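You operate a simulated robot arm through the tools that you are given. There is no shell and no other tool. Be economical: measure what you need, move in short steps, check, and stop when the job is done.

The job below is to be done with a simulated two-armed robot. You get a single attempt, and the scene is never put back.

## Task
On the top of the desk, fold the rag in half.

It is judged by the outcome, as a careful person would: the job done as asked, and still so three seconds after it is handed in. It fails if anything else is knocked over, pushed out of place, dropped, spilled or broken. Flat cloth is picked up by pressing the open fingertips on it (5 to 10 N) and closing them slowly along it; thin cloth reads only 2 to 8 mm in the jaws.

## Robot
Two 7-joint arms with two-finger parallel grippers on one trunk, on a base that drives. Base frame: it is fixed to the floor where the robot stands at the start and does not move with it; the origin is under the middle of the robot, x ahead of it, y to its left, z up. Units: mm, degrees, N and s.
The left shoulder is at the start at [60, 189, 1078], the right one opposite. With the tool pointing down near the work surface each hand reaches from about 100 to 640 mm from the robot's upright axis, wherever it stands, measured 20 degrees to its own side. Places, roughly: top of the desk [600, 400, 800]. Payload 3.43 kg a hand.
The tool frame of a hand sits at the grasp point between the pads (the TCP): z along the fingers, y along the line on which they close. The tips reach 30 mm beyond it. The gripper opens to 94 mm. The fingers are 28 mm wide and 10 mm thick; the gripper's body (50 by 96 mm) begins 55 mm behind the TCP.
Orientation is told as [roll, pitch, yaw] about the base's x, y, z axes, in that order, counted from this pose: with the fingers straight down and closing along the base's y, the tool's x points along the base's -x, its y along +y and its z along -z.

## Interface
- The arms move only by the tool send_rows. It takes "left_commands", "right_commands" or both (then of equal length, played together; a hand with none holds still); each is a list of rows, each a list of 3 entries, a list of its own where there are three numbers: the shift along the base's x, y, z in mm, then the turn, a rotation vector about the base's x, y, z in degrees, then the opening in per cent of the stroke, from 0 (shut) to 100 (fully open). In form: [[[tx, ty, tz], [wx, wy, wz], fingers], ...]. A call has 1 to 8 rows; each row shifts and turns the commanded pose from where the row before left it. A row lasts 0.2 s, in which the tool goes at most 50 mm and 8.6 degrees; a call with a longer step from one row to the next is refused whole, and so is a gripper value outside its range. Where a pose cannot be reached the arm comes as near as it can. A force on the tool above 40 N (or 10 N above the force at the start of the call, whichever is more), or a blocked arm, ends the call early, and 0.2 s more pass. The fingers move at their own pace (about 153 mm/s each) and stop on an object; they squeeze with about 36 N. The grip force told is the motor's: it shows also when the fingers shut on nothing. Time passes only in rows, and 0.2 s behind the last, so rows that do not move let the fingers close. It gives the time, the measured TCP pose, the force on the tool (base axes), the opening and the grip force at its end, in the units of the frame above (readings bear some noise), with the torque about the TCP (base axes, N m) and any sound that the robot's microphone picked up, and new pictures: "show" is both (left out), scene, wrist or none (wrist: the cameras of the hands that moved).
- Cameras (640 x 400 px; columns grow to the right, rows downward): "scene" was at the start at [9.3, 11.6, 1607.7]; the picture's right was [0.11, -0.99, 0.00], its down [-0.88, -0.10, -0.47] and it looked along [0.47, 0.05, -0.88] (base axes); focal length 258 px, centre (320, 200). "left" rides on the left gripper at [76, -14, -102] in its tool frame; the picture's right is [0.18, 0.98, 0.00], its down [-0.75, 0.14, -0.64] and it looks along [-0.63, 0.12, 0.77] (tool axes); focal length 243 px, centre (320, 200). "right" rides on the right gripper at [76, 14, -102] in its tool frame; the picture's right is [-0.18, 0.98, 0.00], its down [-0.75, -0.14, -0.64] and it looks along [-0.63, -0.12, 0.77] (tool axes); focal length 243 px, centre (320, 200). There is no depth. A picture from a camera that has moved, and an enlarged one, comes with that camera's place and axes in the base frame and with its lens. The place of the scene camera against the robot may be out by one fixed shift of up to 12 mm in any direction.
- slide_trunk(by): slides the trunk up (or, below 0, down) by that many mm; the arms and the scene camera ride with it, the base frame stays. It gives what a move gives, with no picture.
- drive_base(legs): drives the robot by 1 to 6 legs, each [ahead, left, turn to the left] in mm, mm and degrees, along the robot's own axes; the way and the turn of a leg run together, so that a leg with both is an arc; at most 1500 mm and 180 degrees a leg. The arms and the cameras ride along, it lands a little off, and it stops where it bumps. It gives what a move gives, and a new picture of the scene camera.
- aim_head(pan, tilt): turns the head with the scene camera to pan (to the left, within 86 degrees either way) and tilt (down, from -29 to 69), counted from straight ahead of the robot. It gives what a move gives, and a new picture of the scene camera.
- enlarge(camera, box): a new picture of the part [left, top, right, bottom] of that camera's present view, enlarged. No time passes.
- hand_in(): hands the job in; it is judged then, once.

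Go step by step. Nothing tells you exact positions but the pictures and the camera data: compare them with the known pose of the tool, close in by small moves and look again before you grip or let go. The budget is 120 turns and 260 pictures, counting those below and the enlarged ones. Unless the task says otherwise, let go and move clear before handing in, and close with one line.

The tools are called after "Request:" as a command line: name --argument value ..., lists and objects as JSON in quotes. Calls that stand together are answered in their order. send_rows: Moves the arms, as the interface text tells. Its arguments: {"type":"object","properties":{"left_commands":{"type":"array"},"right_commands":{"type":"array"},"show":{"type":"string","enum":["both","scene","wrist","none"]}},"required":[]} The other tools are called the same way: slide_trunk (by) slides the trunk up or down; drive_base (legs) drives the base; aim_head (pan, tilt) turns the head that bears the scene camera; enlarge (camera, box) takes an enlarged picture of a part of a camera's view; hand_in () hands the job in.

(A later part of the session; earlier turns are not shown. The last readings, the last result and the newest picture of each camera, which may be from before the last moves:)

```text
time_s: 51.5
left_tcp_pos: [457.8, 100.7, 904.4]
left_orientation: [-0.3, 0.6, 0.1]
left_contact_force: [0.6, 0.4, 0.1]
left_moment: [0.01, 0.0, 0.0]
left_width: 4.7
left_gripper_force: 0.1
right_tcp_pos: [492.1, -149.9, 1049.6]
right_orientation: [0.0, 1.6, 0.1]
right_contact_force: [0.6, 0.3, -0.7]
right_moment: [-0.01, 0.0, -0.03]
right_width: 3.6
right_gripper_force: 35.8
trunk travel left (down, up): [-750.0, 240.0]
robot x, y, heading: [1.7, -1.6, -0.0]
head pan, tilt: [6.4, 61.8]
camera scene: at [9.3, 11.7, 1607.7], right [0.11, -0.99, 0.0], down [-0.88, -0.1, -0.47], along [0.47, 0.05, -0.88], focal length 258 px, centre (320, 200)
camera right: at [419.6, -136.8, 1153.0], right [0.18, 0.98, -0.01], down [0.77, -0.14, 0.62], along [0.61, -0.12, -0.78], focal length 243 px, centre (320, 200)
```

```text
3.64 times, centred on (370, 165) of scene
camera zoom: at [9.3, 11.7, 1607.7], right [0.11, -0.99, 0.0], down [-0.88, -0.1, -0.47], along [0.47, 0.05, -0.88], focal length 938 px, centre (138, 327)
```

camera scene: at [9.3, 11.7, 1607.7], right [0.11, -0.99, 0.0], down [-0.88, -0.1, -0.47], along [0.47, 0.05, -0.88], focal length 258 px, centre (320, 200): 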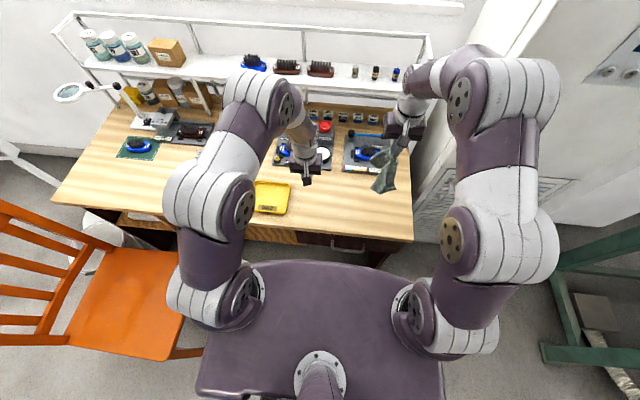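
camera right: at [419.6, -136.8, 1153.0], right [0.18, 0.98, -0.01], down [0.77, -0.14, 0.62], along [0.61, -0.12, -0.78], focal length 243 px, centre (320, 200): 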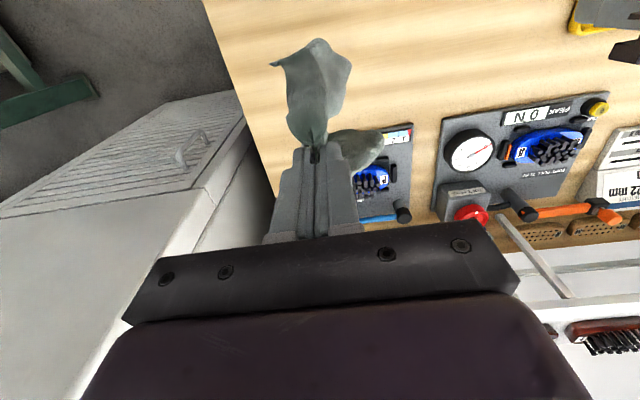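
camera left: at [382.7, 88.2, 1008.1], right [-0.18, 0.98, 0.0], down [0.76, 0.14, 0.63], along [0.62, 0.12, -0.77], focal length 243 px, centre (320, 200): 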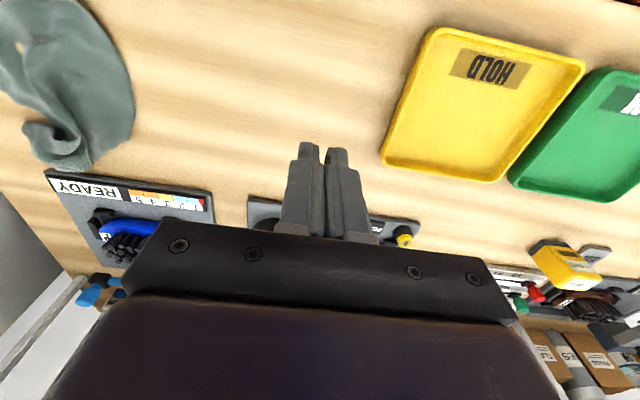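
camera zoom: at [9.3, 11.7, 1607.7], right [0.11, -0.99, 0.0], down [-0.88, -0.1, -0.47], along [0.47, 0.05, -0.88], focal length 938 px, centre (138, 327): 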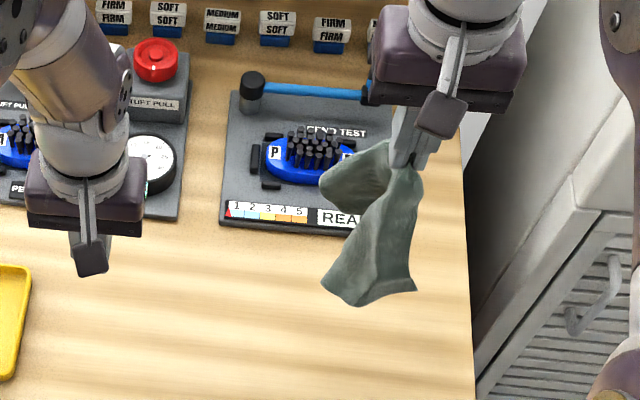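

The rag hangs loose. I'll lay it on the desk by lowering it while moving away from me, so it stretches out.

Request:
send_rows --right_commands '[[[-24, 20, -15], [0, 0, 0], 0], [[-24, 20, -15], [0, 0, 0], 0], [[-24, 20, -15], [0, 0, 0], 0], [[0, 0, 0], [0, 0, 0], 0], [[0, 0, 0], [0, 0, 0], 0]]' --show "none"

Request:
send_rows --right_commands '[[[15, 0, -30], [0, 0, 0], 0], [[18, 0, -30], [0, 0, 0], 0], [[20, 0, -30], [0, 0, 0], 0], [[22, 0, -30], [0, 0, 0], 0], [[22, 0, -28], [0, 0, 0], 0], [[22, 0, -22], [0, 0, 0], 0], [[16, 0, -12], [0, 0, 0], 0]]' --show "both"

Request:
enlarge --camera "scene" --box '[290, 140, 434, 230]'

```text
time_s: 52.7
left_tcp_pos: [459.3, 100.8, 904.7]
left_orientation: [-0.3, 0.6, 0.3]
left_contact_force: [-0.3, -0.5, -0.2]
left_moment: [0.01, 0.01, 0.0]
left_width: 4.6
left_gripper_force: 0.1
right_tcp_pos: [424.1, -91.8, 1006.7]
right_orientation: [0.0, 1.5, 0.1]
right_contact_force: [-0.1, 0.2, 0.6]
right_moment: [0.03, 0.02, -0.01]
right_width: 3.6
right_gripper_force: 35.7
trunk travel left (down, up): [-750.0, 240.0]
robot x, y, heading: [0.4, 3.1, -0.1]
head pan, tilt: [6.4, 61.8]
```

```text
time_s: 54.3
left_tcp_pos: [459.1, 100.5, 905.1]
left_orientation: [-0.3, 0.8, 0.0]
left_contact_force: [-0.6, -0.3, -0.1]
left_moment: [0.03, -0.01, 0.01]
left_width: 4.8
left_gripper_force: 0.0
right_tcp_pos: [558.1, -92.3, 823.0]
right_orientation: [-0.1, 1.5, 0.2]
right_contact_force: [-0.1, 0.3, -0.1]
right_moment: [0.04, -0.03, -0.02]
right_width: 3.6
right_gripper_force: 35.8
trunk travel left (down, up): [-750.0, 240.0]
robot x, y, heading: [1.7, 1.3, 0.1]
head pan, tilt: [6.4, 61.8]
camera scene: at [10.0, 11.6, 1607.7], right [0.11, -0.99, 0.0], down [-0.88, -0.1, -0.47], along [0.47, 0.05, -0.88], focal length 258 px, centre (320, 200)
camera right: at [484.8, -78.8, 927.5], right [0.18, 0.98, 0.0], down [0.77, -0.14, 0.62], along [0.61, -0.12, -0.78], focal length 243 px, centre (320, 200)
```

scene: 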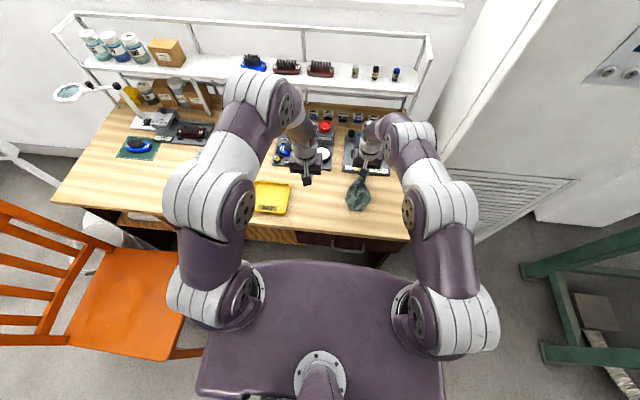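
right: 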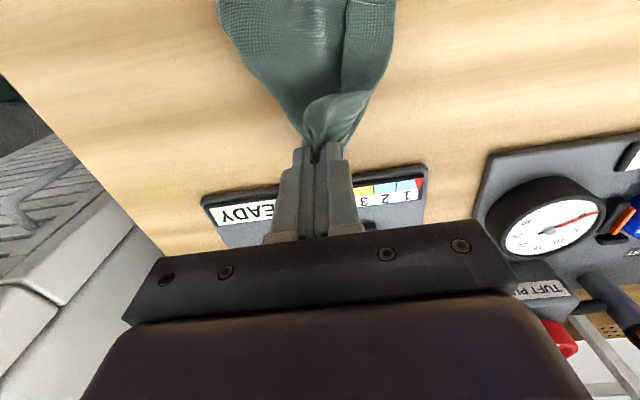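

```text
4.44 times, centred on (362, 185) of scene
camera zoom: at [10.0, 11.6, 1607.7], right [0.11, -0.99, 0.0], down [-0.88, -0.1, -0.47], along [0.47, 0.05, -0.88], focal length 1146 px, centre (133, 267)
```

zoom: 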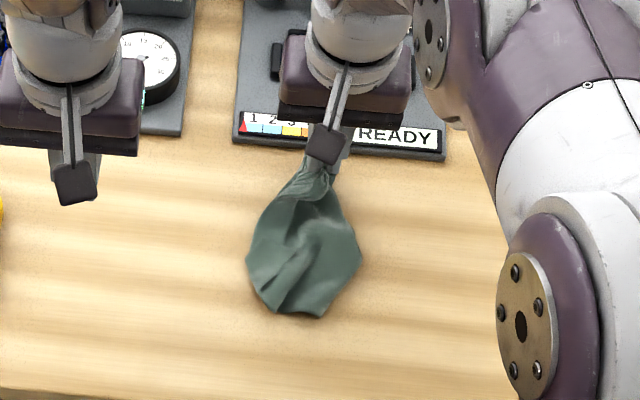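

Laid out lengthwise. I'll lower the held end, release it in slow steps, and lift away.

Request:
send_rows --right_commands '[[[4, 0, -14], [0, 0, 0], 0], [[2, 0, -12], [0, 0, 0], 0], [[0, 0, 0], [0, 0, 0], 10], [[0, 0, 0], [0, 0, 0], 18], [[0, 0, 0], [0, 0, 0], 26], [[0, 0, 20], [0, 0, 0], 30], [[0, 0, 40], [0, 0, 0], 30], [[0, -45, 20], [0, 0, 0], 30]]' --show "none"

Request:
send_rows --right_commands '[[[-15, -45, 5], [0, 0, 0], 30], [[-15, -45, 5], [0, 0, 0], 30], [[-15, -25, 5], [0, 0, 0], 30]]' --show "wrist"

Request:
enlarge --camera "scene" --box '[310, 150, 406, 210]'

Request:
enlarge --camera "left" --box '[0, 0, 320, 220]'

```text
time_s: 56.1
left_tcp_pos: [458.4, 99.1, 904.7]
left_orientation: [-0.1, 0.6, 0.2]
left_contact_force: [-0.9, -0.5, 0.8]
left_moment: [0.01, 0.0, 0.0]
left_width: 4.7
left_gripper_force: 0.1
right_tcp_pos: [560.1, -138.4, 879.4]
right_orientation: [0.2, 1.5, 0.2]
right_contact_force: [0.2, 0.3, 0.0]
right_moment: [0.02, -0.01, 0.02]
right_width: 28.3
right_gripper_force: 0.0
trunk travel left (down, up): [-750.0, 240.0]
robot x, y, heading: [-1.4, 0.1, -0.1]
head pan, tilt: [6.4, 61.8]
```

```text
time_s: 56.9
left_tcp_pos: [458.3, 101.3, 905.2]
left_orientation: [-0.2, 0.6, 0.1]
left_contact_force: [-0.7, 0.2, 1.2]
left_moment: [0.01, -0.02, -0.03]
left_width: 4.6
left_gripper_force: 0.0
right_tcp_pos: [515.8, -253.9, 897.0]
right_orientation: [0.0, 1.5, 0.1]
right_contact_force: [0.0, -1.4, -0.6]
right_moment: [-0.01, 0.02, 0.01]
right_width: 28.1
right_gripper_force: 0.0
trunk travel left (down, up): [-750.0, 240.0]
robot x, y, heading: [2.5, 1.2, 0.0]
head pan, tilt: [6.4, 61.8]
camera right: at [442.6, -239.6, 1000.9], right [0.18, 0.98, 0.0], down [0.77, -0.14, 0.62], along [0.61, -0.12, -0.78], focal length 243 px, centre (320, 200)
```

right: 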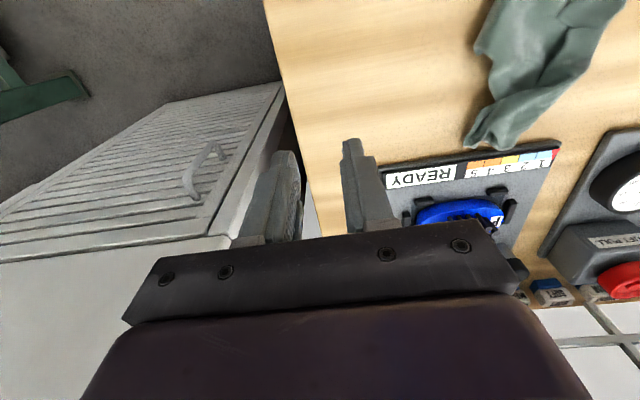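

```text
6.67 times, centred on (358, 180) of scene
camera zoom: at [8.9, 11.9, 1607.7], right [0.11, -0.99, 0.0], down [-0.88, -0.1, -0.47], along [0.47, 0.05, -0.88], focal length 1719 px, centre (67, 333)
```

zoom: 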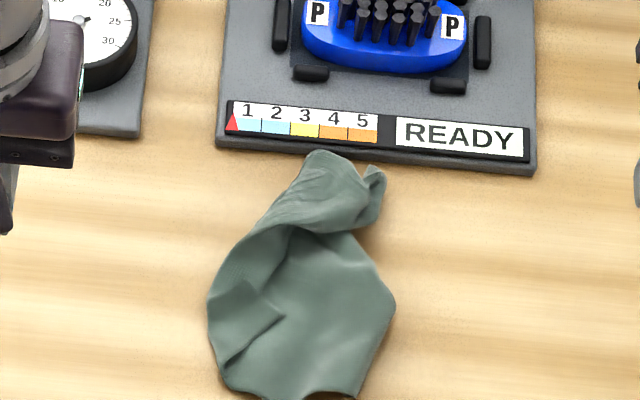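

```text
1.82 times, centred on (160, 110) of left
camera zoom: at [383.1, 87.9, 1008.2], right [-0.19, 0.98, 0.0], down [0.76, 0.15, 0.63], along [0.62, 0.12, -0.77], focal length 441 px, centre (611, 364)
```

zoom: 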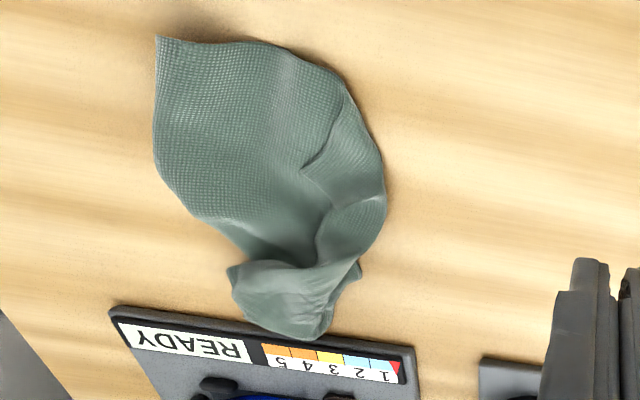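

The front edge has a clean corner at about (435,-117), and its other corner is folded inward at about (478,-57). I'll take that edge by both corners and lift, so the rag hangs open. The left hand goes first, turned 90° so it closes along x.

Request:
send_rows --left_commands '[[[3, -18, -4], [0, 0, -8.2], 30], [[3, -18, -4], [0, 0, -8.2], 30], [[3, -18, -4], [0, 0, -8.2], 30], [[3, -18, -4], [0, 0, -8.2], 30], [[3, -18, -4], [0, 0, -8.2], 30], [[2, -18, -4], [0, 0, -8.2], 30], [[2, -18, -4], [0, 0, -8.2], 30], [[1, -18, -4], [0, 0, -8.2], 30]]' --show "none"

Request:
send_rows --left_commands '[[[0, -6, -12], [0, 0, -8.2], 30], [[0, -6, -12], [0, 0, -8.2], 30], [[0, -4, -12], [0, 0, -8.2], 30], [[0, 0, -10], [0, 0, 0], 30]]' --show "both"

Request:
enlarge --camera "left" --box '[180, 40, 460, 240]'

```text
time_s: 58.7
left_tcp_pos: [477.8, -44.8, 872.0]
left_orientation: [-0.4, 0.5, -65.6]
left_contact_force: [0.0, 0.2, 0.2]
left_moment: [0.0, 0.01, 0.0]
left_width: 28.2
left_gripper_force: 0.2
right_tcp_pos: [517.3, -253.6, 896.6]
right_orientation: [0.1, 1.5, 0.1]
right_contact_force: [0.0, -0.5, -0.6]
right_moment: [0.02, 0.01, -0.02]
right_width: 28.3
right_gripper_force: 0.1
trunk travel left (down, up): [-750.0, 240.0]
robot x, y, heading: [-0.8, 3.5, 0.1]
head pan, tilt: [6.4, 61.8]
```

```text
time_s: 59.7
left_tcp_pos: [479.0, -59.9, 826.4]
left_orientation: [-0.3, 0.7, -90.2]
left_contact_force: [0.3, -0.2, 0.9]
left_moment: [-0.02, 0.04, -0.01]
left_width: 28.2
left_gripper_force: 0.0
right_tcp_pos: [517.2, -250.9, 896.6]
right_orientation: [0.1, 1.6, 0.0]
right_contact_force: [-0.1, -0.4, 0.6]
right_moment: [0.0, 0.0, 0.02]
right_width: 28.1
right_gripper_force: 0.1
trunk travel left (down, up): [-750.0, 240.0]
robot x, y, heading: [0.9, 1.4, 0.1]
head pan, tilt: [6.4, 61.8]
camera scene: at [9.7, 11.7, 1607.7], right [0.11, -0.99, 0.0], down [-0.88, -0.1, -0.47], along [0.47, 0.05, -0.88], focal length 258 px, centre (320, 200)
camera left: at [465.4, 16.7, 929.5], right [0.98, 0.18, 0.0], down [0.14, -0.76, 0.63], along [0.11, -0.62, -0.77], focal length 243 px, centre (320, 200)
```

scene: 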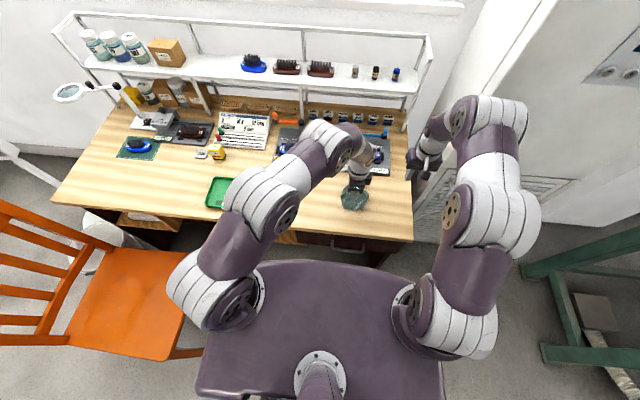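
left: 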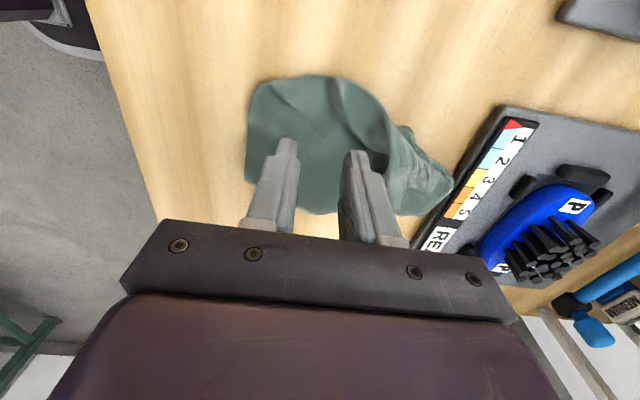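

```text
2.00 times, centred on (320, 140) of left
camera zoom: at [465.4, 16.7, 929.5], right [0.98, 0.18, 0.0], down [0.14, -0.76, 0.63], along [0.11, -0.62, -0.77], focal length 485 px, centre (320, 320)
```

zoom: 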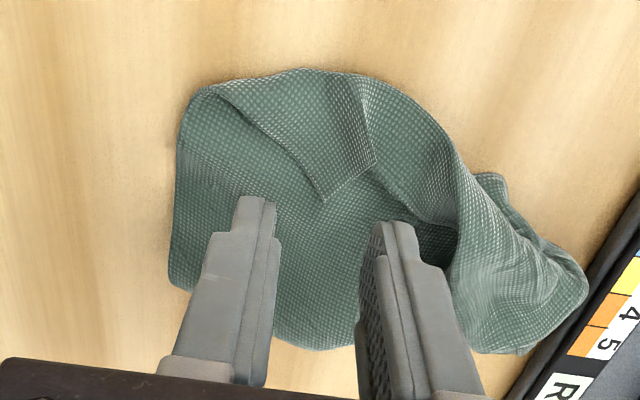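

The folded-over corner tip sits right between the left jaws, at about (480,-61). I'll move 10 mm to the left for a bite, descend and press lightly.

Request:
send_rows --left_commands '[[[0, 9, -14], [0, 0, 0], 26], [[0, 0, -12], [0, 0, 0], 26], [[0, 0, -6], [0, 0, 0], 26], [[0, 0, 0], [0, 0, 0], 26]]' --show "none"

Request:
enlarge --camera "left" --box '[180, 40, 460, 240]'

```text
time_s: 60.7
left_tcp_pos: [477.5, -49.9, 795.1]
left_orientation: [-0.2, 0.7, -90.1]
left_contact_force: [0.0, 0.3, 1.2]
left_moment: [0.02, 0.01, -0.02]
left_width: 24.8
left_gripper_force: 0.3
right_tcp_pos: [516.1, -251.3, 896.7]
right_orientation: [0.1, 1.5, 0.2]
right_contact_force: [-0.7, -0.8, -0.4]
right_moment: [0.06, -0.01, 0.01]
right_width: 28.1
right_gripper_force: 0.0
trunk travel left (down, up): [-750.0, 240.0]
robot x, y, heading: [2.0, -4.1, 0.2]
head pan, tilt: [6.4, 61.8]
```

```text
2.00 times, centred on (320, 140) of left
camera zoom: at [464.1, 26.3, 897.5], right [0.98, 0.18, 0.0], down [0.14, -0.76, 0.63], along [0.11, -0.62, -0.77], focal length 485 px, centre (320, 320)
```

zoom: 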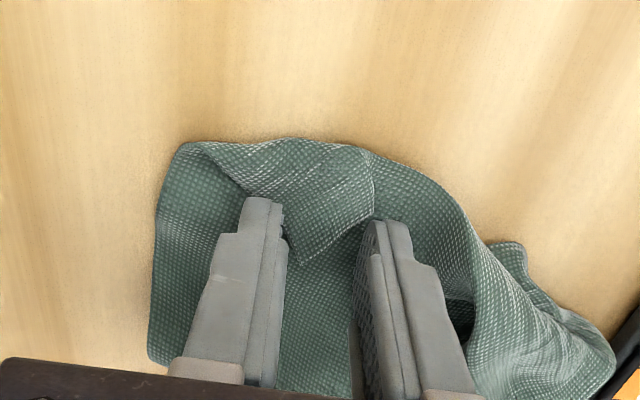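

The flap is between the jaws. Press lightly and close.

Request:
send_rows --left_commands '[[[0, 2, -1.5], [0, 0, 0], 26], [[0, 0, 0], [0, 0, 0], 20], [[0, 0, 0], [0, 0, 0], 14], [[0, 0, 0], [0, 0, 0], 8], [[0, 0, 0], [0, 0, 0], 0], [[0, 0, 0], [0, 0, 0], 0]]' --show "none"

Request:
enlarge --camera "left" --box '[180, 40, 460, 240]'

```text
time_s: 62.1
left_tcp_pos: [478.4, -47.7, 791.4]
left_orientation: [-0.2, 0.6, -90.1]
left_contact_force: [0.7, 0.5, 5.4]
left_moment: [0.09, -0.08, -0.02]
left_width: 1.5
left_gripper_force: 36.2
right_tcp_pos: [516.3, -253.4, 896.8]
right_orientation: [0.0, 1.4, 0.1]
right_contact_force: [0.4, -0.2, 0.2]
right_moment: [-0.03, -0.03, 0.0]
right_width: 28.0
right_gripper_force: 0.0
trunk travel left (down, up): [-750.0, 240.0]
robot x, y, heading: [-0.6, 0.5, 0.1]
head pan, tilt: [6.4, 61.8]
```

```text
2.00 times, centred on (320, 140) of left
camera zoom: at [464.1, 28.2, 896.4], right [0.98, 0.18, 0.0], down [0.14, -0.76, 0.63], along [0.11, -0.62, -0.77], focal length 485 px, centre (320, 320)
```

zoom: 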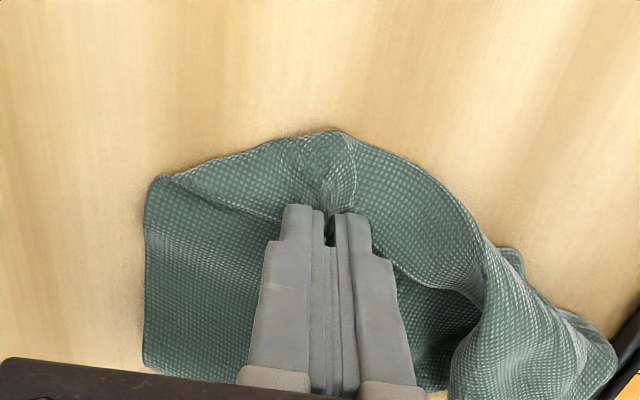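

Gripped 1.5 mm. I'll lift the corner and swing it left to open the fold.

Request:
send_rows --left_commands '[[[0, 2, 20], [0, 0, 0], 0], [[-3, 12, 15], [0, 0, 0], 0], [[-6, 20, 5], [0, 0, 0], 0], [[-8, 20, -5], [0, 0, 0], 0], [[-8, 15, -10], [0, 0, 0], 0]]' --show "both"

Request:
enlarge --camera "scene" --box '[310, 150, 406, 215]'

Request:
enlarge --camera "right" --box '[380, 0, 640, 180]'

```text
time_s: 63.3
left_tcp_pos: [455.6, 21.0, 818.4]
left_orientation: [-0.2, 0.6, -90.1]
left_contact_force: [-0.2, 0.1, -0.1]
left_moment: [-0.02, -0.01, 0.0]
left_width: 1.4
left_gripper_force: 35.7
right_tcp_pos: [517.3, -253.4, 897.6]
right_orientation: [0.0, 1.5, 0.1]
right_contact_force: [0.1, -0.9, 0.2]
right_moment: [0.01, 0.02, -0.01]
right_width: 28.3
right_gripper_force: 0.0
trunk travel left (down, up): [-750.0, 240.0]
robot x, y, heading: [-1.6, 1.5, -0.2]
head pan, tilt: [6.4, 61.8]
camera scene: at [9.5, 12.1, 1607.7], right [0.11, -0.99, 0.0], down [-0.88, -0.1, -0.47], along [0.47, 0.05, -0.88], focal length 258 px, centre (320, 200)
camera left: at [441.2, 97.5, 920.8], right [0.98, 0.18, 0.0], down [0.14, -0.76, 0.63], along [0.11, -0.62, -0.77], focal length 243 px, centre (320, 200)
```

scene: 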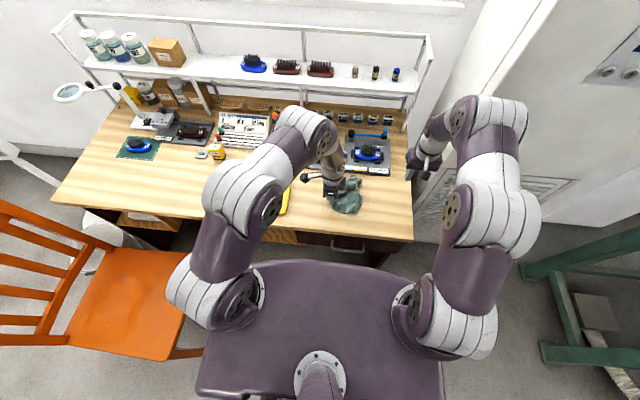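
left: 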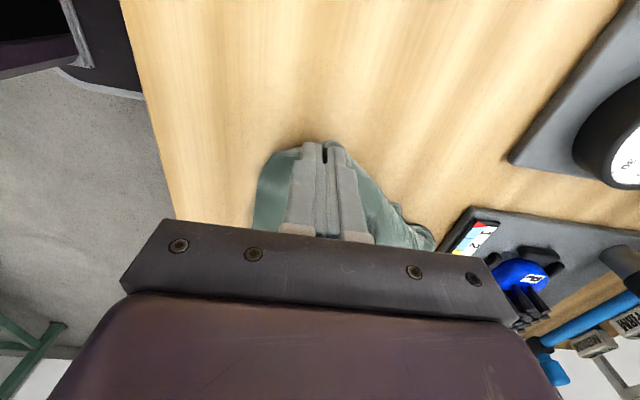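

```text
6.15 times, centred on (358, 182) of scene
camera zoom: at [9.5, 12.1, 1607.7], right [0.11, -0.99, 0.0], down [-0.88, -0.1, -0.47], along [0.47, 0.05, -0.88], focal length 1587 px, centre (86, 308)
```

zoom: 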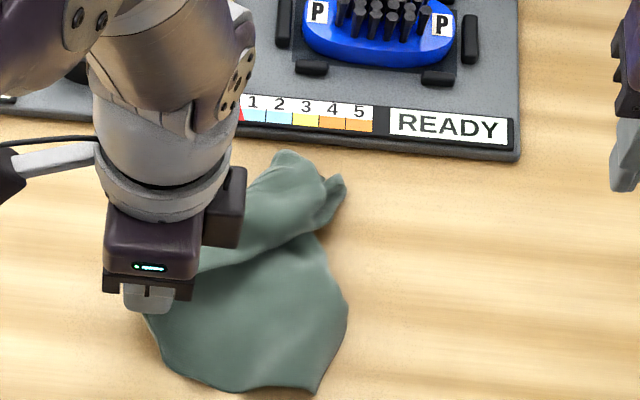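

```text
2.22 times, centred on (510, 90) of right
camera zoom: at [443.1, -239.3, 1000.7], right [0.18, 0.98, -0.01], down [0.77, -0.14, 0.62], along [0.61, -0.12, -0.78], focal length 539 px, centre (-102, 444)
```

zoom: 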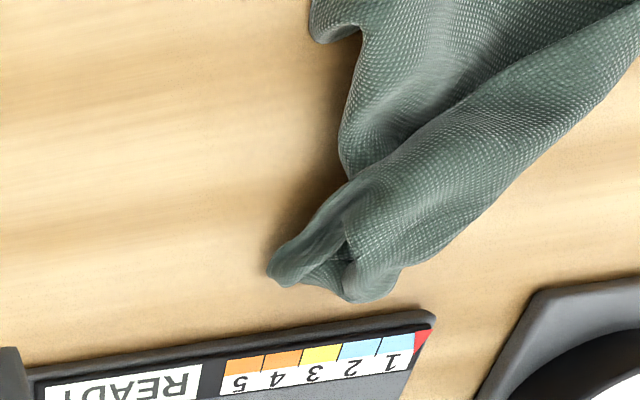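

The fold has opened. Next the right hand goes to the front-right corner, near (418,-81).

Request:
send_rows --right_commands '[[[-15, 28, -5], [0, 0, 0], 30], [[-15, 28, -5], [0, 0, 0], 30], [[-15, 28, -10], [0, 0, 0], 30], [[-15, 28, -15], [0, 0, 0], 30], [[-15, 28, -15], [0, 0, 0], 30], [[-15, 28, -15], [0, 0, 0], 30]]' --show "wrist"

Request:
enlarge --camera "right" --box '[220, 40, 500, 240]'

```text
time_s: 64.7
left_tcp_pos: [453.7, 21.8, 816.7]
left_orientation: [-0.3, 0.6, -90.2]
left_contact_force: [0.1, 0.1, 0.2]
left_moment: [-0.02, -0.02, 0.03]
left_width: 1.6
left_gripper_force: 35.7
right_tcp_pos: [427.4, -81.2, 827.5]
right_orientation: [0.0, 1.5, 0.0]
right_contact_force: [-0.2, 0.1, 0.7]
right_moment: [0.02, 0.0, -0.01]
right_width: 27.9
right_gripper_force: 0.1
trunk travel left (down, up): [-750.0, 240.0]
robot x, y, heading: [-0.2, -1.3, 0.2]
head pan, tilt: [6.4, 61.8]
camera right: at [353.1, -67.3, 931.3], right [0.18, 0.98, -0.01], down [0.77, -0.14, 0.62], along [0.61, -0.12, -0.78], focal length 243 px, centre (320, 200)
```

right: 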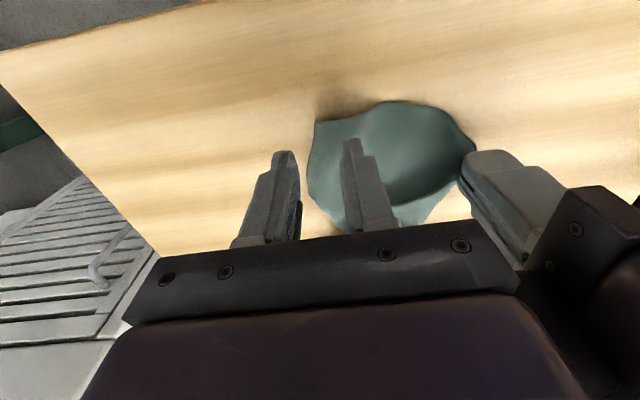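

```text
2.00 times, centred on (360, 140) of right
camera zoom: at [353.1, -67.3, 931.3], right [0.18, 0.98, -0.01], down [0.77, -0.14, 0.62], along [0.61, -0.12, -0.78], focal length 485 px, centre (240, 320)
```

zoom: 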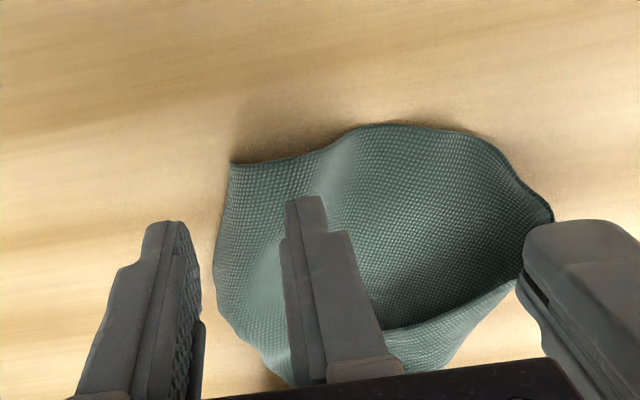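

Corner at (417,-84). I'll set the right jaws over the edge just inside it, at (414,-63), and press.

Request:
send_rows --right_commands '[[[-7, 9, -12], [0, 0, 0], 30], [[-6, 9, -15], [0, 0, 0], 30], [[0, 0, -7], [0, 0, 0], 30], [[0, 0, -1], [0, 0, 0], 30]]' --show "none"

Request:
enlarge --camera "right" --box '[220, 40, 500, 240]'

```text
time_s: 65.2
left_tcp_pos: [450.3, 26.1, 813.3]
left_orientation: [-1.0, 0.9, -90.0]
left_contact_force: [1.0, 2.2, -0.7]
left_moment: [-0.17, 0.09, 0.07]
left_width: 1.9
left_gripper_force: 35.5
right_tcp_pos: [416.7, -69.8, 808.4]
right_orientation: [0.1, 1.7, -0.2]
right_contact_force: [-0.9, -2.7, 0.1]
right_moment: [0.18, -0.1, 0.01]
right_width: 28.1
right_gripper_force: 0.1
trunk travel left (down, up): [-750.0, 240.0]
robot x, y, heading: [0.8, 0.2, -0.1]
head pan, tilt: [6.4, 61.8]
stopped in row 2 (left hand): the force on the tool passed its limit at 55 N (the readings are from after the stop); the commanded pose is now the measured one
```

```text
2.00 times, centred on (360, 140) of right
camera zoom: at [343.3, -55.8, 911.7], right [0.19, 0.98, -0.01], down [0.77, -0.14, 0.62], along [0.61, -0.12, -0.78], focal length 485 px, centre (240, 320)
```

zoom: 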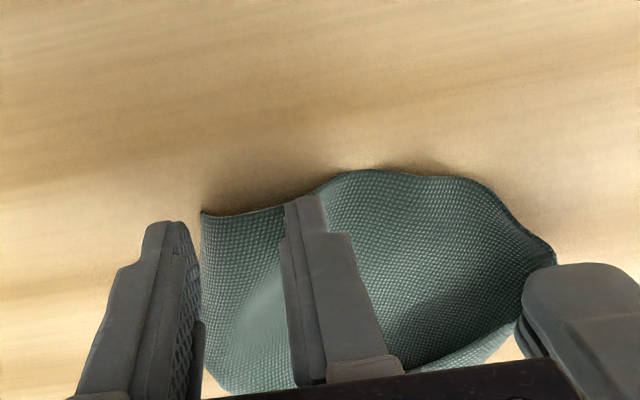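

The hands bumped. I'll shift the left 25 mm away (the rag has slack) and continue the right hand downward.

Request:
send_rows --left_commands '[[[0, 12, 0], [0, 0, 0], 0], [[0, 13, 0], [0, 0, 0], 0], [[0, 0, 0], [0, 0, 0], 0], [[0, 0, 0], [0, 0, 0], 0]]' --right_commands '[[[0, -4, 0], [0, 0, 0], 30], [[0, 0, 0], [0, 0, 0], 30], [[0, 10, -6], [0, 0, 0], 30], [[0, 0, -7], [0, 0, 0], 30]]' --show "none"

Request:
enlarge --camera "right" --box '[220, 40, 500, 240]'

```text
time_s: 66.2
left_tcp_pos: [450.2, 48.6, 813.2]
left_orientation: [-1.1, 1.0, -90.0]
left_contact_force: [0.1, 0.2, -1.3]
left_moment: [0.0, -0.04, 0.03]
left_width: 1.4
left_gripper_force: 36.5
right_tcp_pos: [417.1, -63.8, 795.0]
right_orientation: [0.1, 1.4, -0.3]
right_contact_force: [-0.2, 0.7, 1.0]
right_moment: [0.0, 0.02, 0.0]
right_width: 28.2
right_gripper_force: 0.0
trunk travel left (down, up): [-750.0, 240.0]
robot x, y, heading: [-3.2, 2.8, 0.0]
head pan, tilt: [6.4, 61.8]
```

```text
2.00 times, centred on (360, 140) of right
camera zoom: at [343.4, -49.7, 898.8], right [0.19, 0.98, 0.0], down [0.77, -0.14, 0.62], along [0.61, -0.12, -0.78], focal length 485 px, centre (240, 320)
```

zoom: 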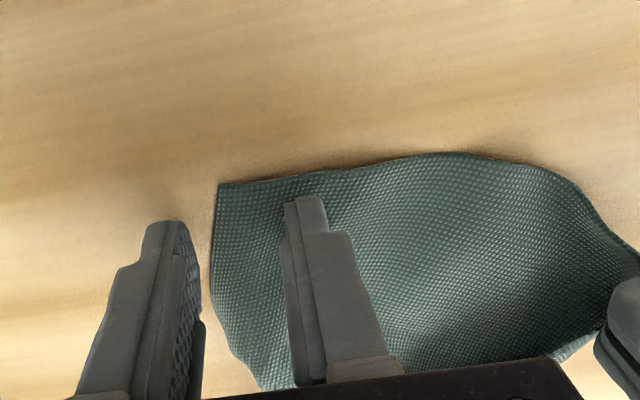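

The corner moved to (401,-68). I'll lift slightly, shift the right hand to (404,-54) and press.

Request:
send_rows --right_commands '[[[0, 0, 6], [0, 0, 0], 30], [[-12, 9, 0], [0, 0, 0], 28], [[0, 0, -6], [0, 0, 0], 28], [[0, 0, -2.5], [0, 0, 0], 28], [[0, 0, 0], [0, 0, 0], 28]]' --show "none"

Request:
enlarge --camera "right" --box '[220, 40, 500, 240]'

```text
time_s: 67.4
left_tcp_pos: [449.3, 50.1, 814.5]
left_orientation: [-1.0, 1.0, -90.1]
left_contact_force: [0.0, -0.3, -0.3]
left_moment: [0.02, -0.01, 0.01]
left_width: 1.4
left_gripper_force: 35.9
right_tcp_pos: [404.6, -54.8, 792.6]
right_orientation: [-0.1, 1.5, -0.2]
right_contact_force: [-0.5, 1.1, 5.7]
right_moment: [-0.03, -0.03, 0.05]
right_width: 26.1
right_gripper_force: 0.1
trunk travel left (down, up): [-750.0, 240.0]
robot x, y, heading: [3.6, 0.2, 0.0]
head pan, tilt: [6.4, 61.8]
```

```text
2.00 times, centred on (360, 140) of right
camera zoom: at [331.2, -41.0, 895.7], right [0.19, 0.98, 0.0], down [0.77, -0.14, 0.62], along [0.61, -0.12, -0.78], focal length 485 px, centre (240, 320)
```

zoom: 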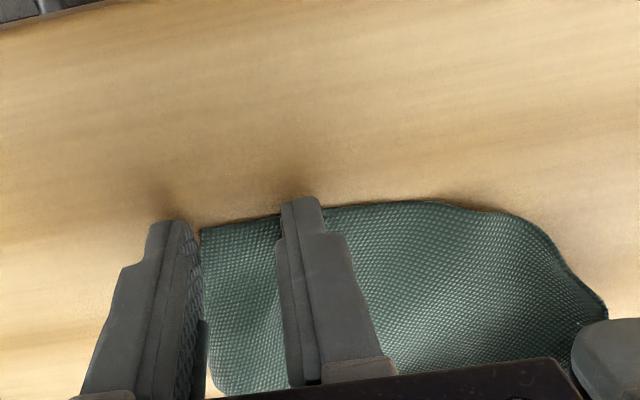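

Press is 5.7 N with the corner just inside the jaws. Closing slowly.

Request:
send_rows --right_commands '[[[0, 2, -0.3], [0, 0, 0], 24], [[0, 0, 0], [0, 0, 0], 20], [[0, 0, 0], [0, 0, 0], 15], [[0, 0, 0], [0, 0, 0], 10], [[0, 0, 0], [0, 0, 0], 5], [[0, 0, 0], [0, 0, 0], 0], [[0, 0, 0], [0, 0, 0], 0]]' --show "none"

Request:
enlarge --camera "right" --box '[220, 40, 500, 240]'

```text
time_s: 69.0
left_tcp_pos: [449.6, 49.8, 813.2]
left_orientation: [-1.0, 1.0, -90.1]
left_contact_force: [0.1, -0.6, 0.0]
left_moment: [0.0, 0.01, -0.01]
left_width: 1.4
left_gripper_force: 35.9
right_tcp_pos: [404.7, -53.1, 791.3]
right_orientation: [0.1, 1.4, -0.2]
right_contact_force: [-0.7, 0.2, 2.6]
right_moment: [0.0, -0.03, 0.0]
right_width: 0.0
right_gripper_force: 33.3
trunk travel left (down, up): [-750.0, 240.0]
robot x, y, heading: [1.3, 0.1, -0.2]
head pan, tilt: [6.4, 61.8]
```

```text
2.00 times, centred on (360, 140) of right
camera zoom: at [331.3, -39.3, 895.9], right [0.19, 0.98, -0.01], down [0.77, -0.14, 0.62], along [0.61, -0.12, -0.78], focal length 485 px, centre (240, 320)
```

zoom: 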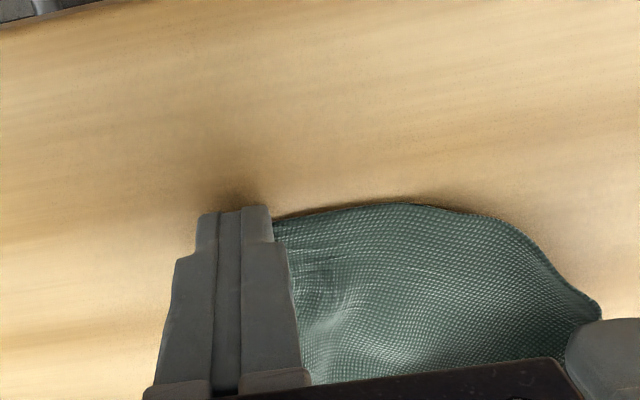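

Missed. I'll open, raise the right, move the left 15 mm further, and re-place the right jaws more inward with firmer pressing.

Request:
send_rows --left_commands '[[[0, 8, 0], [0, 0, 0], 0], [[0, 8, 0], [0, 0, 0], 0], [[0, 0, 0], [0, 0, 0], 0], [[0, 0, 0], [0, 0, 0], 0], [[0, 0, 0], [0, 0, 0], 0]]' --right_commands '[[[0, 0, 15], [0, 0, 0], 15], [[2, 0, 10], [0, 0, 0], 32], [[2, 14, 0], [0, 0, 0], 32], [[0, 0, -15], [0, 0, 0], 32], [[0, 0, -6], [0, 0, 0], 32]]' --show "none"

Request:
enlarge --camera "right" --box '[220, 40, 500, 240]'

```text
time_s: 70.2
left_tcp_pos: [450.4, 66.4, 813.1]
left_orientation: [-1.0, 0.9, -90.2]
left_contact_force: [-0.2, 0.1, 0.0]
left_moment: [0.0, -0.02, 0.03]
left_width: 1.5
left_gripper_force: 35.7
right_tcp_pos: [408.2, -39.5, 793.5]
right_orientation: [0.0, 1.5, -0.1]
right_contact_force: [-0.3, -0.3, 0.7]
right_moment: [0.04, 0.02, 0.01]
right_width: 30.0
right_gripper_force: 0.0
trunk travel left (down, up): [-750.0, 240.0]
robot x, y, heading: [-2.6, 1.2, -0.2]
head pan, tilt: [6.4, 61.8]
```

```text
2.00 times, centred on (360, 140) of right
camera zoom: at [335.2, -25.2, 899.3], right [0.19, 0.98, -0.01], down [0.77, -0.14, 0.62], along [0.61, -0.12, -0.78], focal length 485 px, centre (240, 320)
```

zoom: 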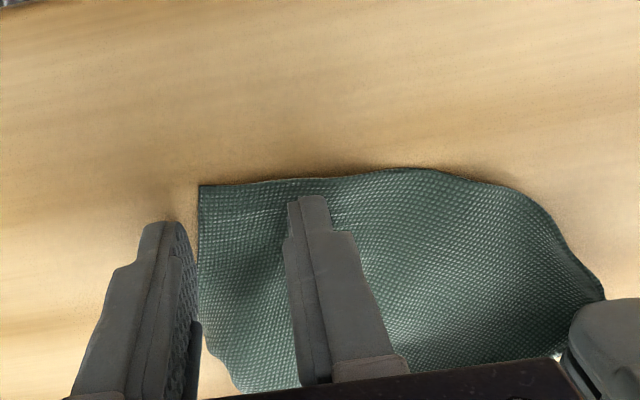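

The whole rag slid with the left hand. I'll move the left away in x (to 478) to clear the bodies, then set the right jaws fully on the cloth.

Request:
send_rows --left_commands '[[[14, 0, 0], [0, 0, 0], 0], [[14, 0, 0], [0, 0, 0], 0], [[0, 0, 0], [0, 0, 0], 0], [[0, 0, 0], [0, 0, 0], 0]]' --right_commands '[[[0, 0, 10], [0, 0, 0], 32], [[0, 0, 0], [0, 0, 0], 32], [[-6, 14, 0], [0, 0, 0], 32], [[0, 0, -8], [0, 0, 0], 32]]' --show "none"

Request:
enlarge --camera "right" --box '[220, 40, 500, 240]'

```text
time_s: 71.2
left_tcp_pos: [475.6, 65.8, 812.9]
left_orientation: [-1.0, 1.1, -90.1]
left_contact_force: [1.3, 0.4, -0.2]
left_moment: [0.01, 0.02, 0.01]
left_width: 1.5
left_gripper_force: 35.7
right_tcp_pos: [402.1, -25.0, 799.9]
right_orientation: [-0.1, 1.6, -0.2]
right_contact_force: [0.1, 0.1, 0.6]
right_moment: [0.01, 0.0, -0.02]
right_width: 30.1
right_gripper_force: 0.0
trunk travel left (down, up): [-750.0, 240.0]
robot x, y, heading: [1.2, 5.1, -0.2]
head pan, tilt: [6.4, 61.8]
```

```text
2.00 times, centred on (360, 140) of right
camera zoom: at [329.1, -10.9, 903.8], right [0.19, 0.98, 0.0], down [0.77, -0.14, 0.62], along [0.61, -0.12, -0.78], focal length 485 px, centre (240, 320)
```

zoom: 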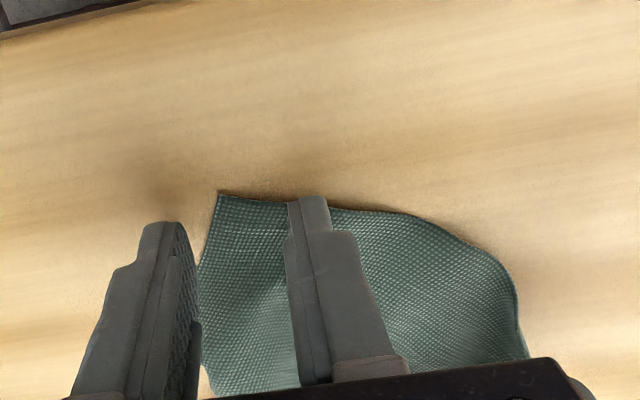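

Corner at (392,-31). I'll shift the right to (396,-9), press and check.

Request:
send_rows --right_commands '[[[-6, 8, 3], [0, 0, 0], 27], [[0, 8, 0], [0, 0, 0], 27], [[0, 0, -8], [0, 0, 0], 27], [[0, 0, -2.5], [0, 0, 0], 27], [[0, 0, -0.5], [0, 0, 0], 27]]' --show "none"

Request:
enlarge --camera "right" --box '[220, 40, 500, 240]'

```text
time_s: 72.4
left_tcp_pos: [476.3, 66.4, 813.8]
left_orientation: [-1.0, 1.1, -90.2]
left_contact_force: [-0.3, -0.3, 0.5]
left_moment: [-0.04, -0.01, 0.01]
left_width: 1.4
left_gripper_force: 36.1
right_tcp_pos: [396.1, -8.9, 791.3]
right_orientation: [0.0, 1.5, -0.1]
right_contact_force: [-0.2, 0.4, 4.2]
right_moment: [0.03, -0.04, 0.0]
right_width: 25.7
right_gripper_force: 0.1
trunk travel left (down, up): [-750.0, 240.0]
robot x, y, heading: [2.2, 0.9, -0.1]
head pan, tilt: [6.4, 61.8]
```

```text
2.00 times, centred on (360, 140) of right
camera zoom: at [322.9, 5.0, 895.9], right [0.19, 0.98, 0.0], down [0.77, -0.14, 0.62], along [0.61, -0.12, -0.78], focal length 485 px, centre (240, 320)
```

zoom: 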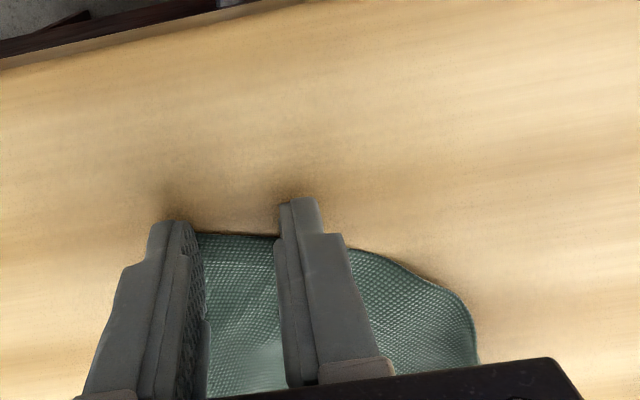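

Now both fingertips are on the cloth with the corner inside. I'll press a bit more and close.

Request:
send_rows --right_commands '[[[2, 0, -0.8], [0, 0, 0], 27], [[0, 0, 0], [0, 0, 0], 23], [[0, 0, 0], [0, 0, 0], 19], [[0, 0, 0], [0, 0, 0], 15], [[0, 0, 0], [0, 0, 0], 10], [[0, 0, 0], [0, 0, 0], 5], [[0, 0, 0], [0, 0, 0], 0], [[0, 0, 0], [0, 0, 0], 0]]' --show "none"

Request:
enlarge --camera "right" --box '[220, 40, 500, 240]'

```text
time_s: 74.1
left_tcp_pos: [474.1, 66.6, 812.8]
left_orientation: [-0.9, 1.0, -90.1]
left_contact_force: [-0.3, -0.1, -0.3]
left_moment: [-0.02, 0.02, 0.02]
left_width: 1.6
left_gripper_force: 35.9
right_tcp_pos: [400.3, -8.2, 791.1]
right_orientation: [0.1, 1.2, -0.3]
right_contact_force: [-4.6, 0.7, 20.8]
right_moment: [-0.02, -0.11, -0.02]
right_width: 2.0
right_gripper_force: 36.3
trunk travel left (down, up): [-750.0, 240.0]
robot x, y, heading: [-0.6, 1.0, 0.0]
head pan, tilt: [6.4, 61.8]
stopped in row 8 (right hand): the force on the tool passed its limit at 40 N (the readings are from after the stop); the commanded pose is now the measured one
```

```text
2.00 times, centred on (360, 140) of right
camera zoom: at [325.3, 5.6, 895.3], right [0.19, 0.98, 0.0], down [0.77, -0.15, 0.63], along [0.61, -0.12, -0.78], focal length 485 px, centre (240, 320)
```

zoom: 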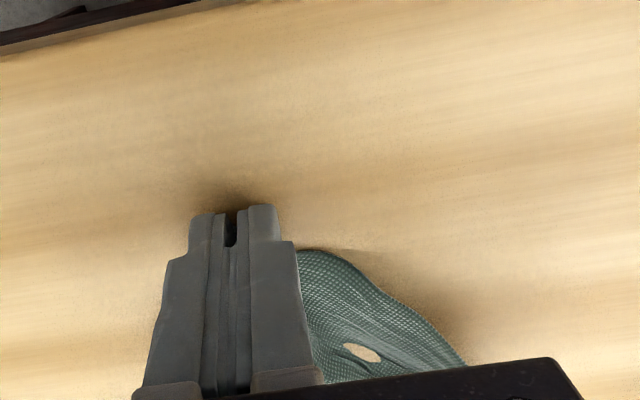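

Right has a grip (2.0 mm). I'll lift both hands together and spread them so the rag hangs between.

Request:
send_rows --left_commands '[[[0, 0, 25], [0, 0, 0], 0], [[-4, 0, 28], [0, 0, 0], 0], [[-6, 2, 28], [0, 0, 0], 0], [[-6, 2, 28], [0, 0, 0], 0], [[-6, 2, 28], [0, 0, 0], 0], [[-6, 0, 28], [0, 0, 0], 0], [[-4, 0, 28], [0, 0, 0], 0], [[0, 0, 0], [0, 0, 0], 0]]' --right_commands '[[[0, 0, 25], [0, 0, 0], 0], [[4, -4, 30], [0, 0, 0], 0], [[6, -6, 31], [0, 0, 0], 0], [[6, -6, 31], [0, 0, 0], 0], [[8, -6, 31], [0, 0, 0], 0], [[8, -6, 31], [0, 0, 0], 0], [[8, -6, 31], [0, 0, 0], 0], [[0, 0, 0], [0, 0, 0], 0]]' --show "both"

Request:
enlarge --camera "scene" --box '[280, 130, 440, 230]'

```text
time_s: 75.9
left_tcp_pos: [445.8, 73.4, 1008.1]
left_orientation: [-0.9, 0.8, -90.1]
left_contact_force: [2.0, -23.9, -1.8]
left_moment: [-0.78, -0.06, 0.0]
left_width: 1.8
left_gripper_force: 35.8
right_tcp_pos: [441.6, -42.3, 998.6]
right_orientation: [0.0, 1.4, -0.2]
right_contact_force: [-1.9, 24.6, 1.8]
right_moment: [0.75, 0.05, 0.36]
right_width: 1.7
right_gripper_force: 35.9
trunk travel left (down, up): [-750.0, 240.0]
robot x, y, heading: [3.3, -1.9, 0.1]
head pan, tilt: [6.4, 61.8]
camera scene: at [10.4, 12.0, 1607.7], right [0.11, -0.99, 0.0], down [-0.88, -0.1, -0.47], along [0.47, 0.05, -0.88], focal length 258 px, centre (320, 200)
camera right: at [367.6, -27.9, 1102.4], right [0.19, 0.98, 0.0], down [0.77, -0.15, 0.62], along [0.61, -0.12, -0.78], focal length 243 px, centre (320, 200)
camera left: at [432.9, 148.7, 1112.2], right [0.98, 0.18, -0.01], down [0.15, -0.76, 0.63], along [0.1, -0.62, -0.78], focal length 243 px, centre (320, 200)
```

scene: 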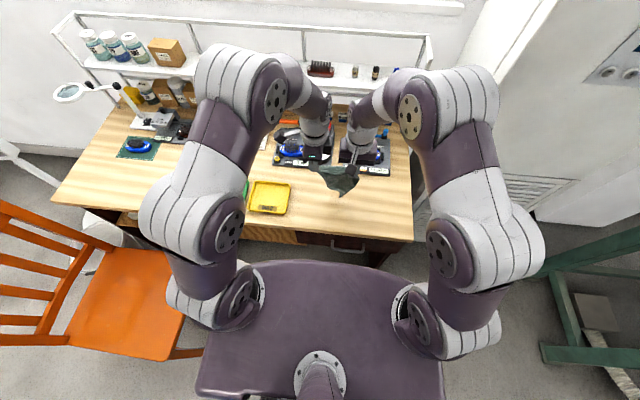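
right: 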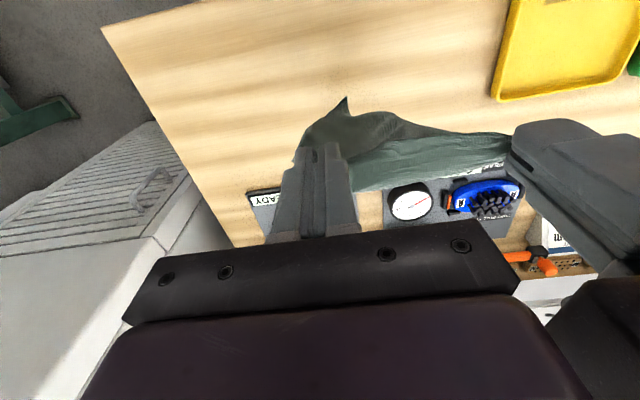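
left: 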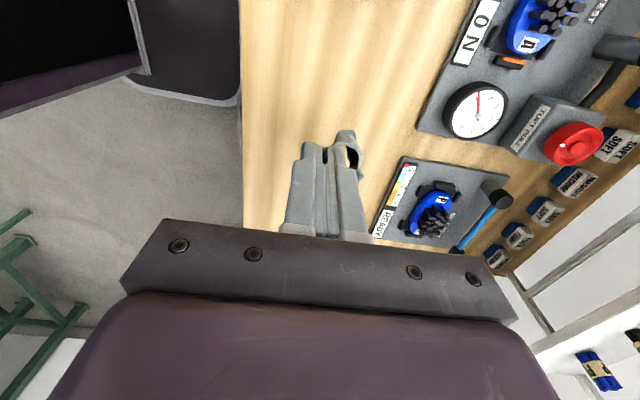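

```text
4.00 times, centred on (360, 180) of scene
camera zoom: at [10.4, 12.0, 1607.7], right [0.11, -0.99, 0.0], down [-0.88, -0.1, -0.47], along [0.47, 0.05, -0.88], focal length 1031 px, centre (160, 280)
```

zoom: 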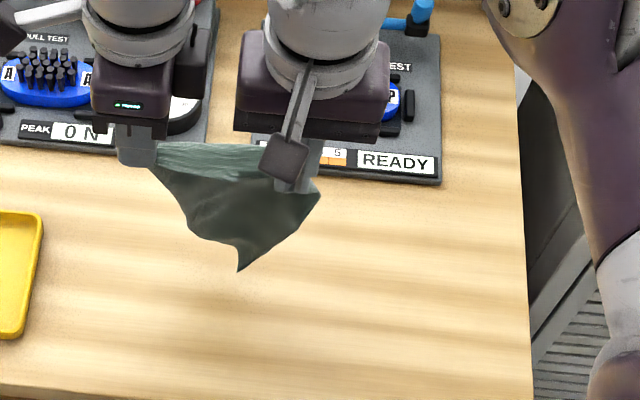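

Request:
enlarge --camera "right" --box '[270, 80, 540, 220]'

Request:
enlarge --camera "scene" --box '[308, 155, 372, 205]'

```text
2.37 times, centred on (405, 150) of right
camera zoom: at [367.6, -27.9, 1102.4], right [0.19, 0.98, 0.0], down [0.77, -0.15, 0.62], along [0.61, -0.12, -0.78], focal length 575 px, centre (118, 318)
```

zoom: 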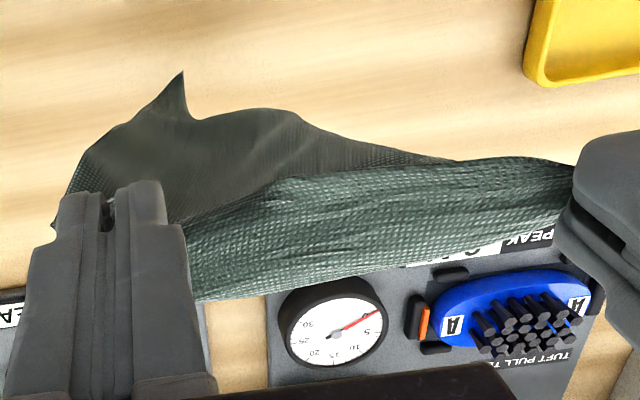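

```text
8.00 times, centred on (340, 180) of scene
camera zoom: at [10.4, 12.0, 1607.7], right [0.11, -0.99, 0.0], down [-0.88, -0.1, -0.47], along [0.47, 0.05, -0.88], focal length 2063 px, centre (160, 360)
```

zoom: 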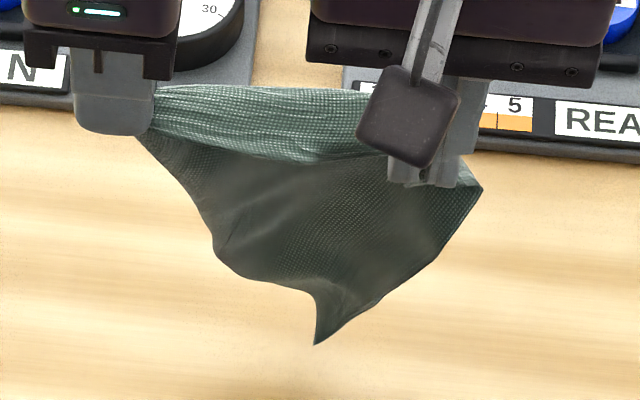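

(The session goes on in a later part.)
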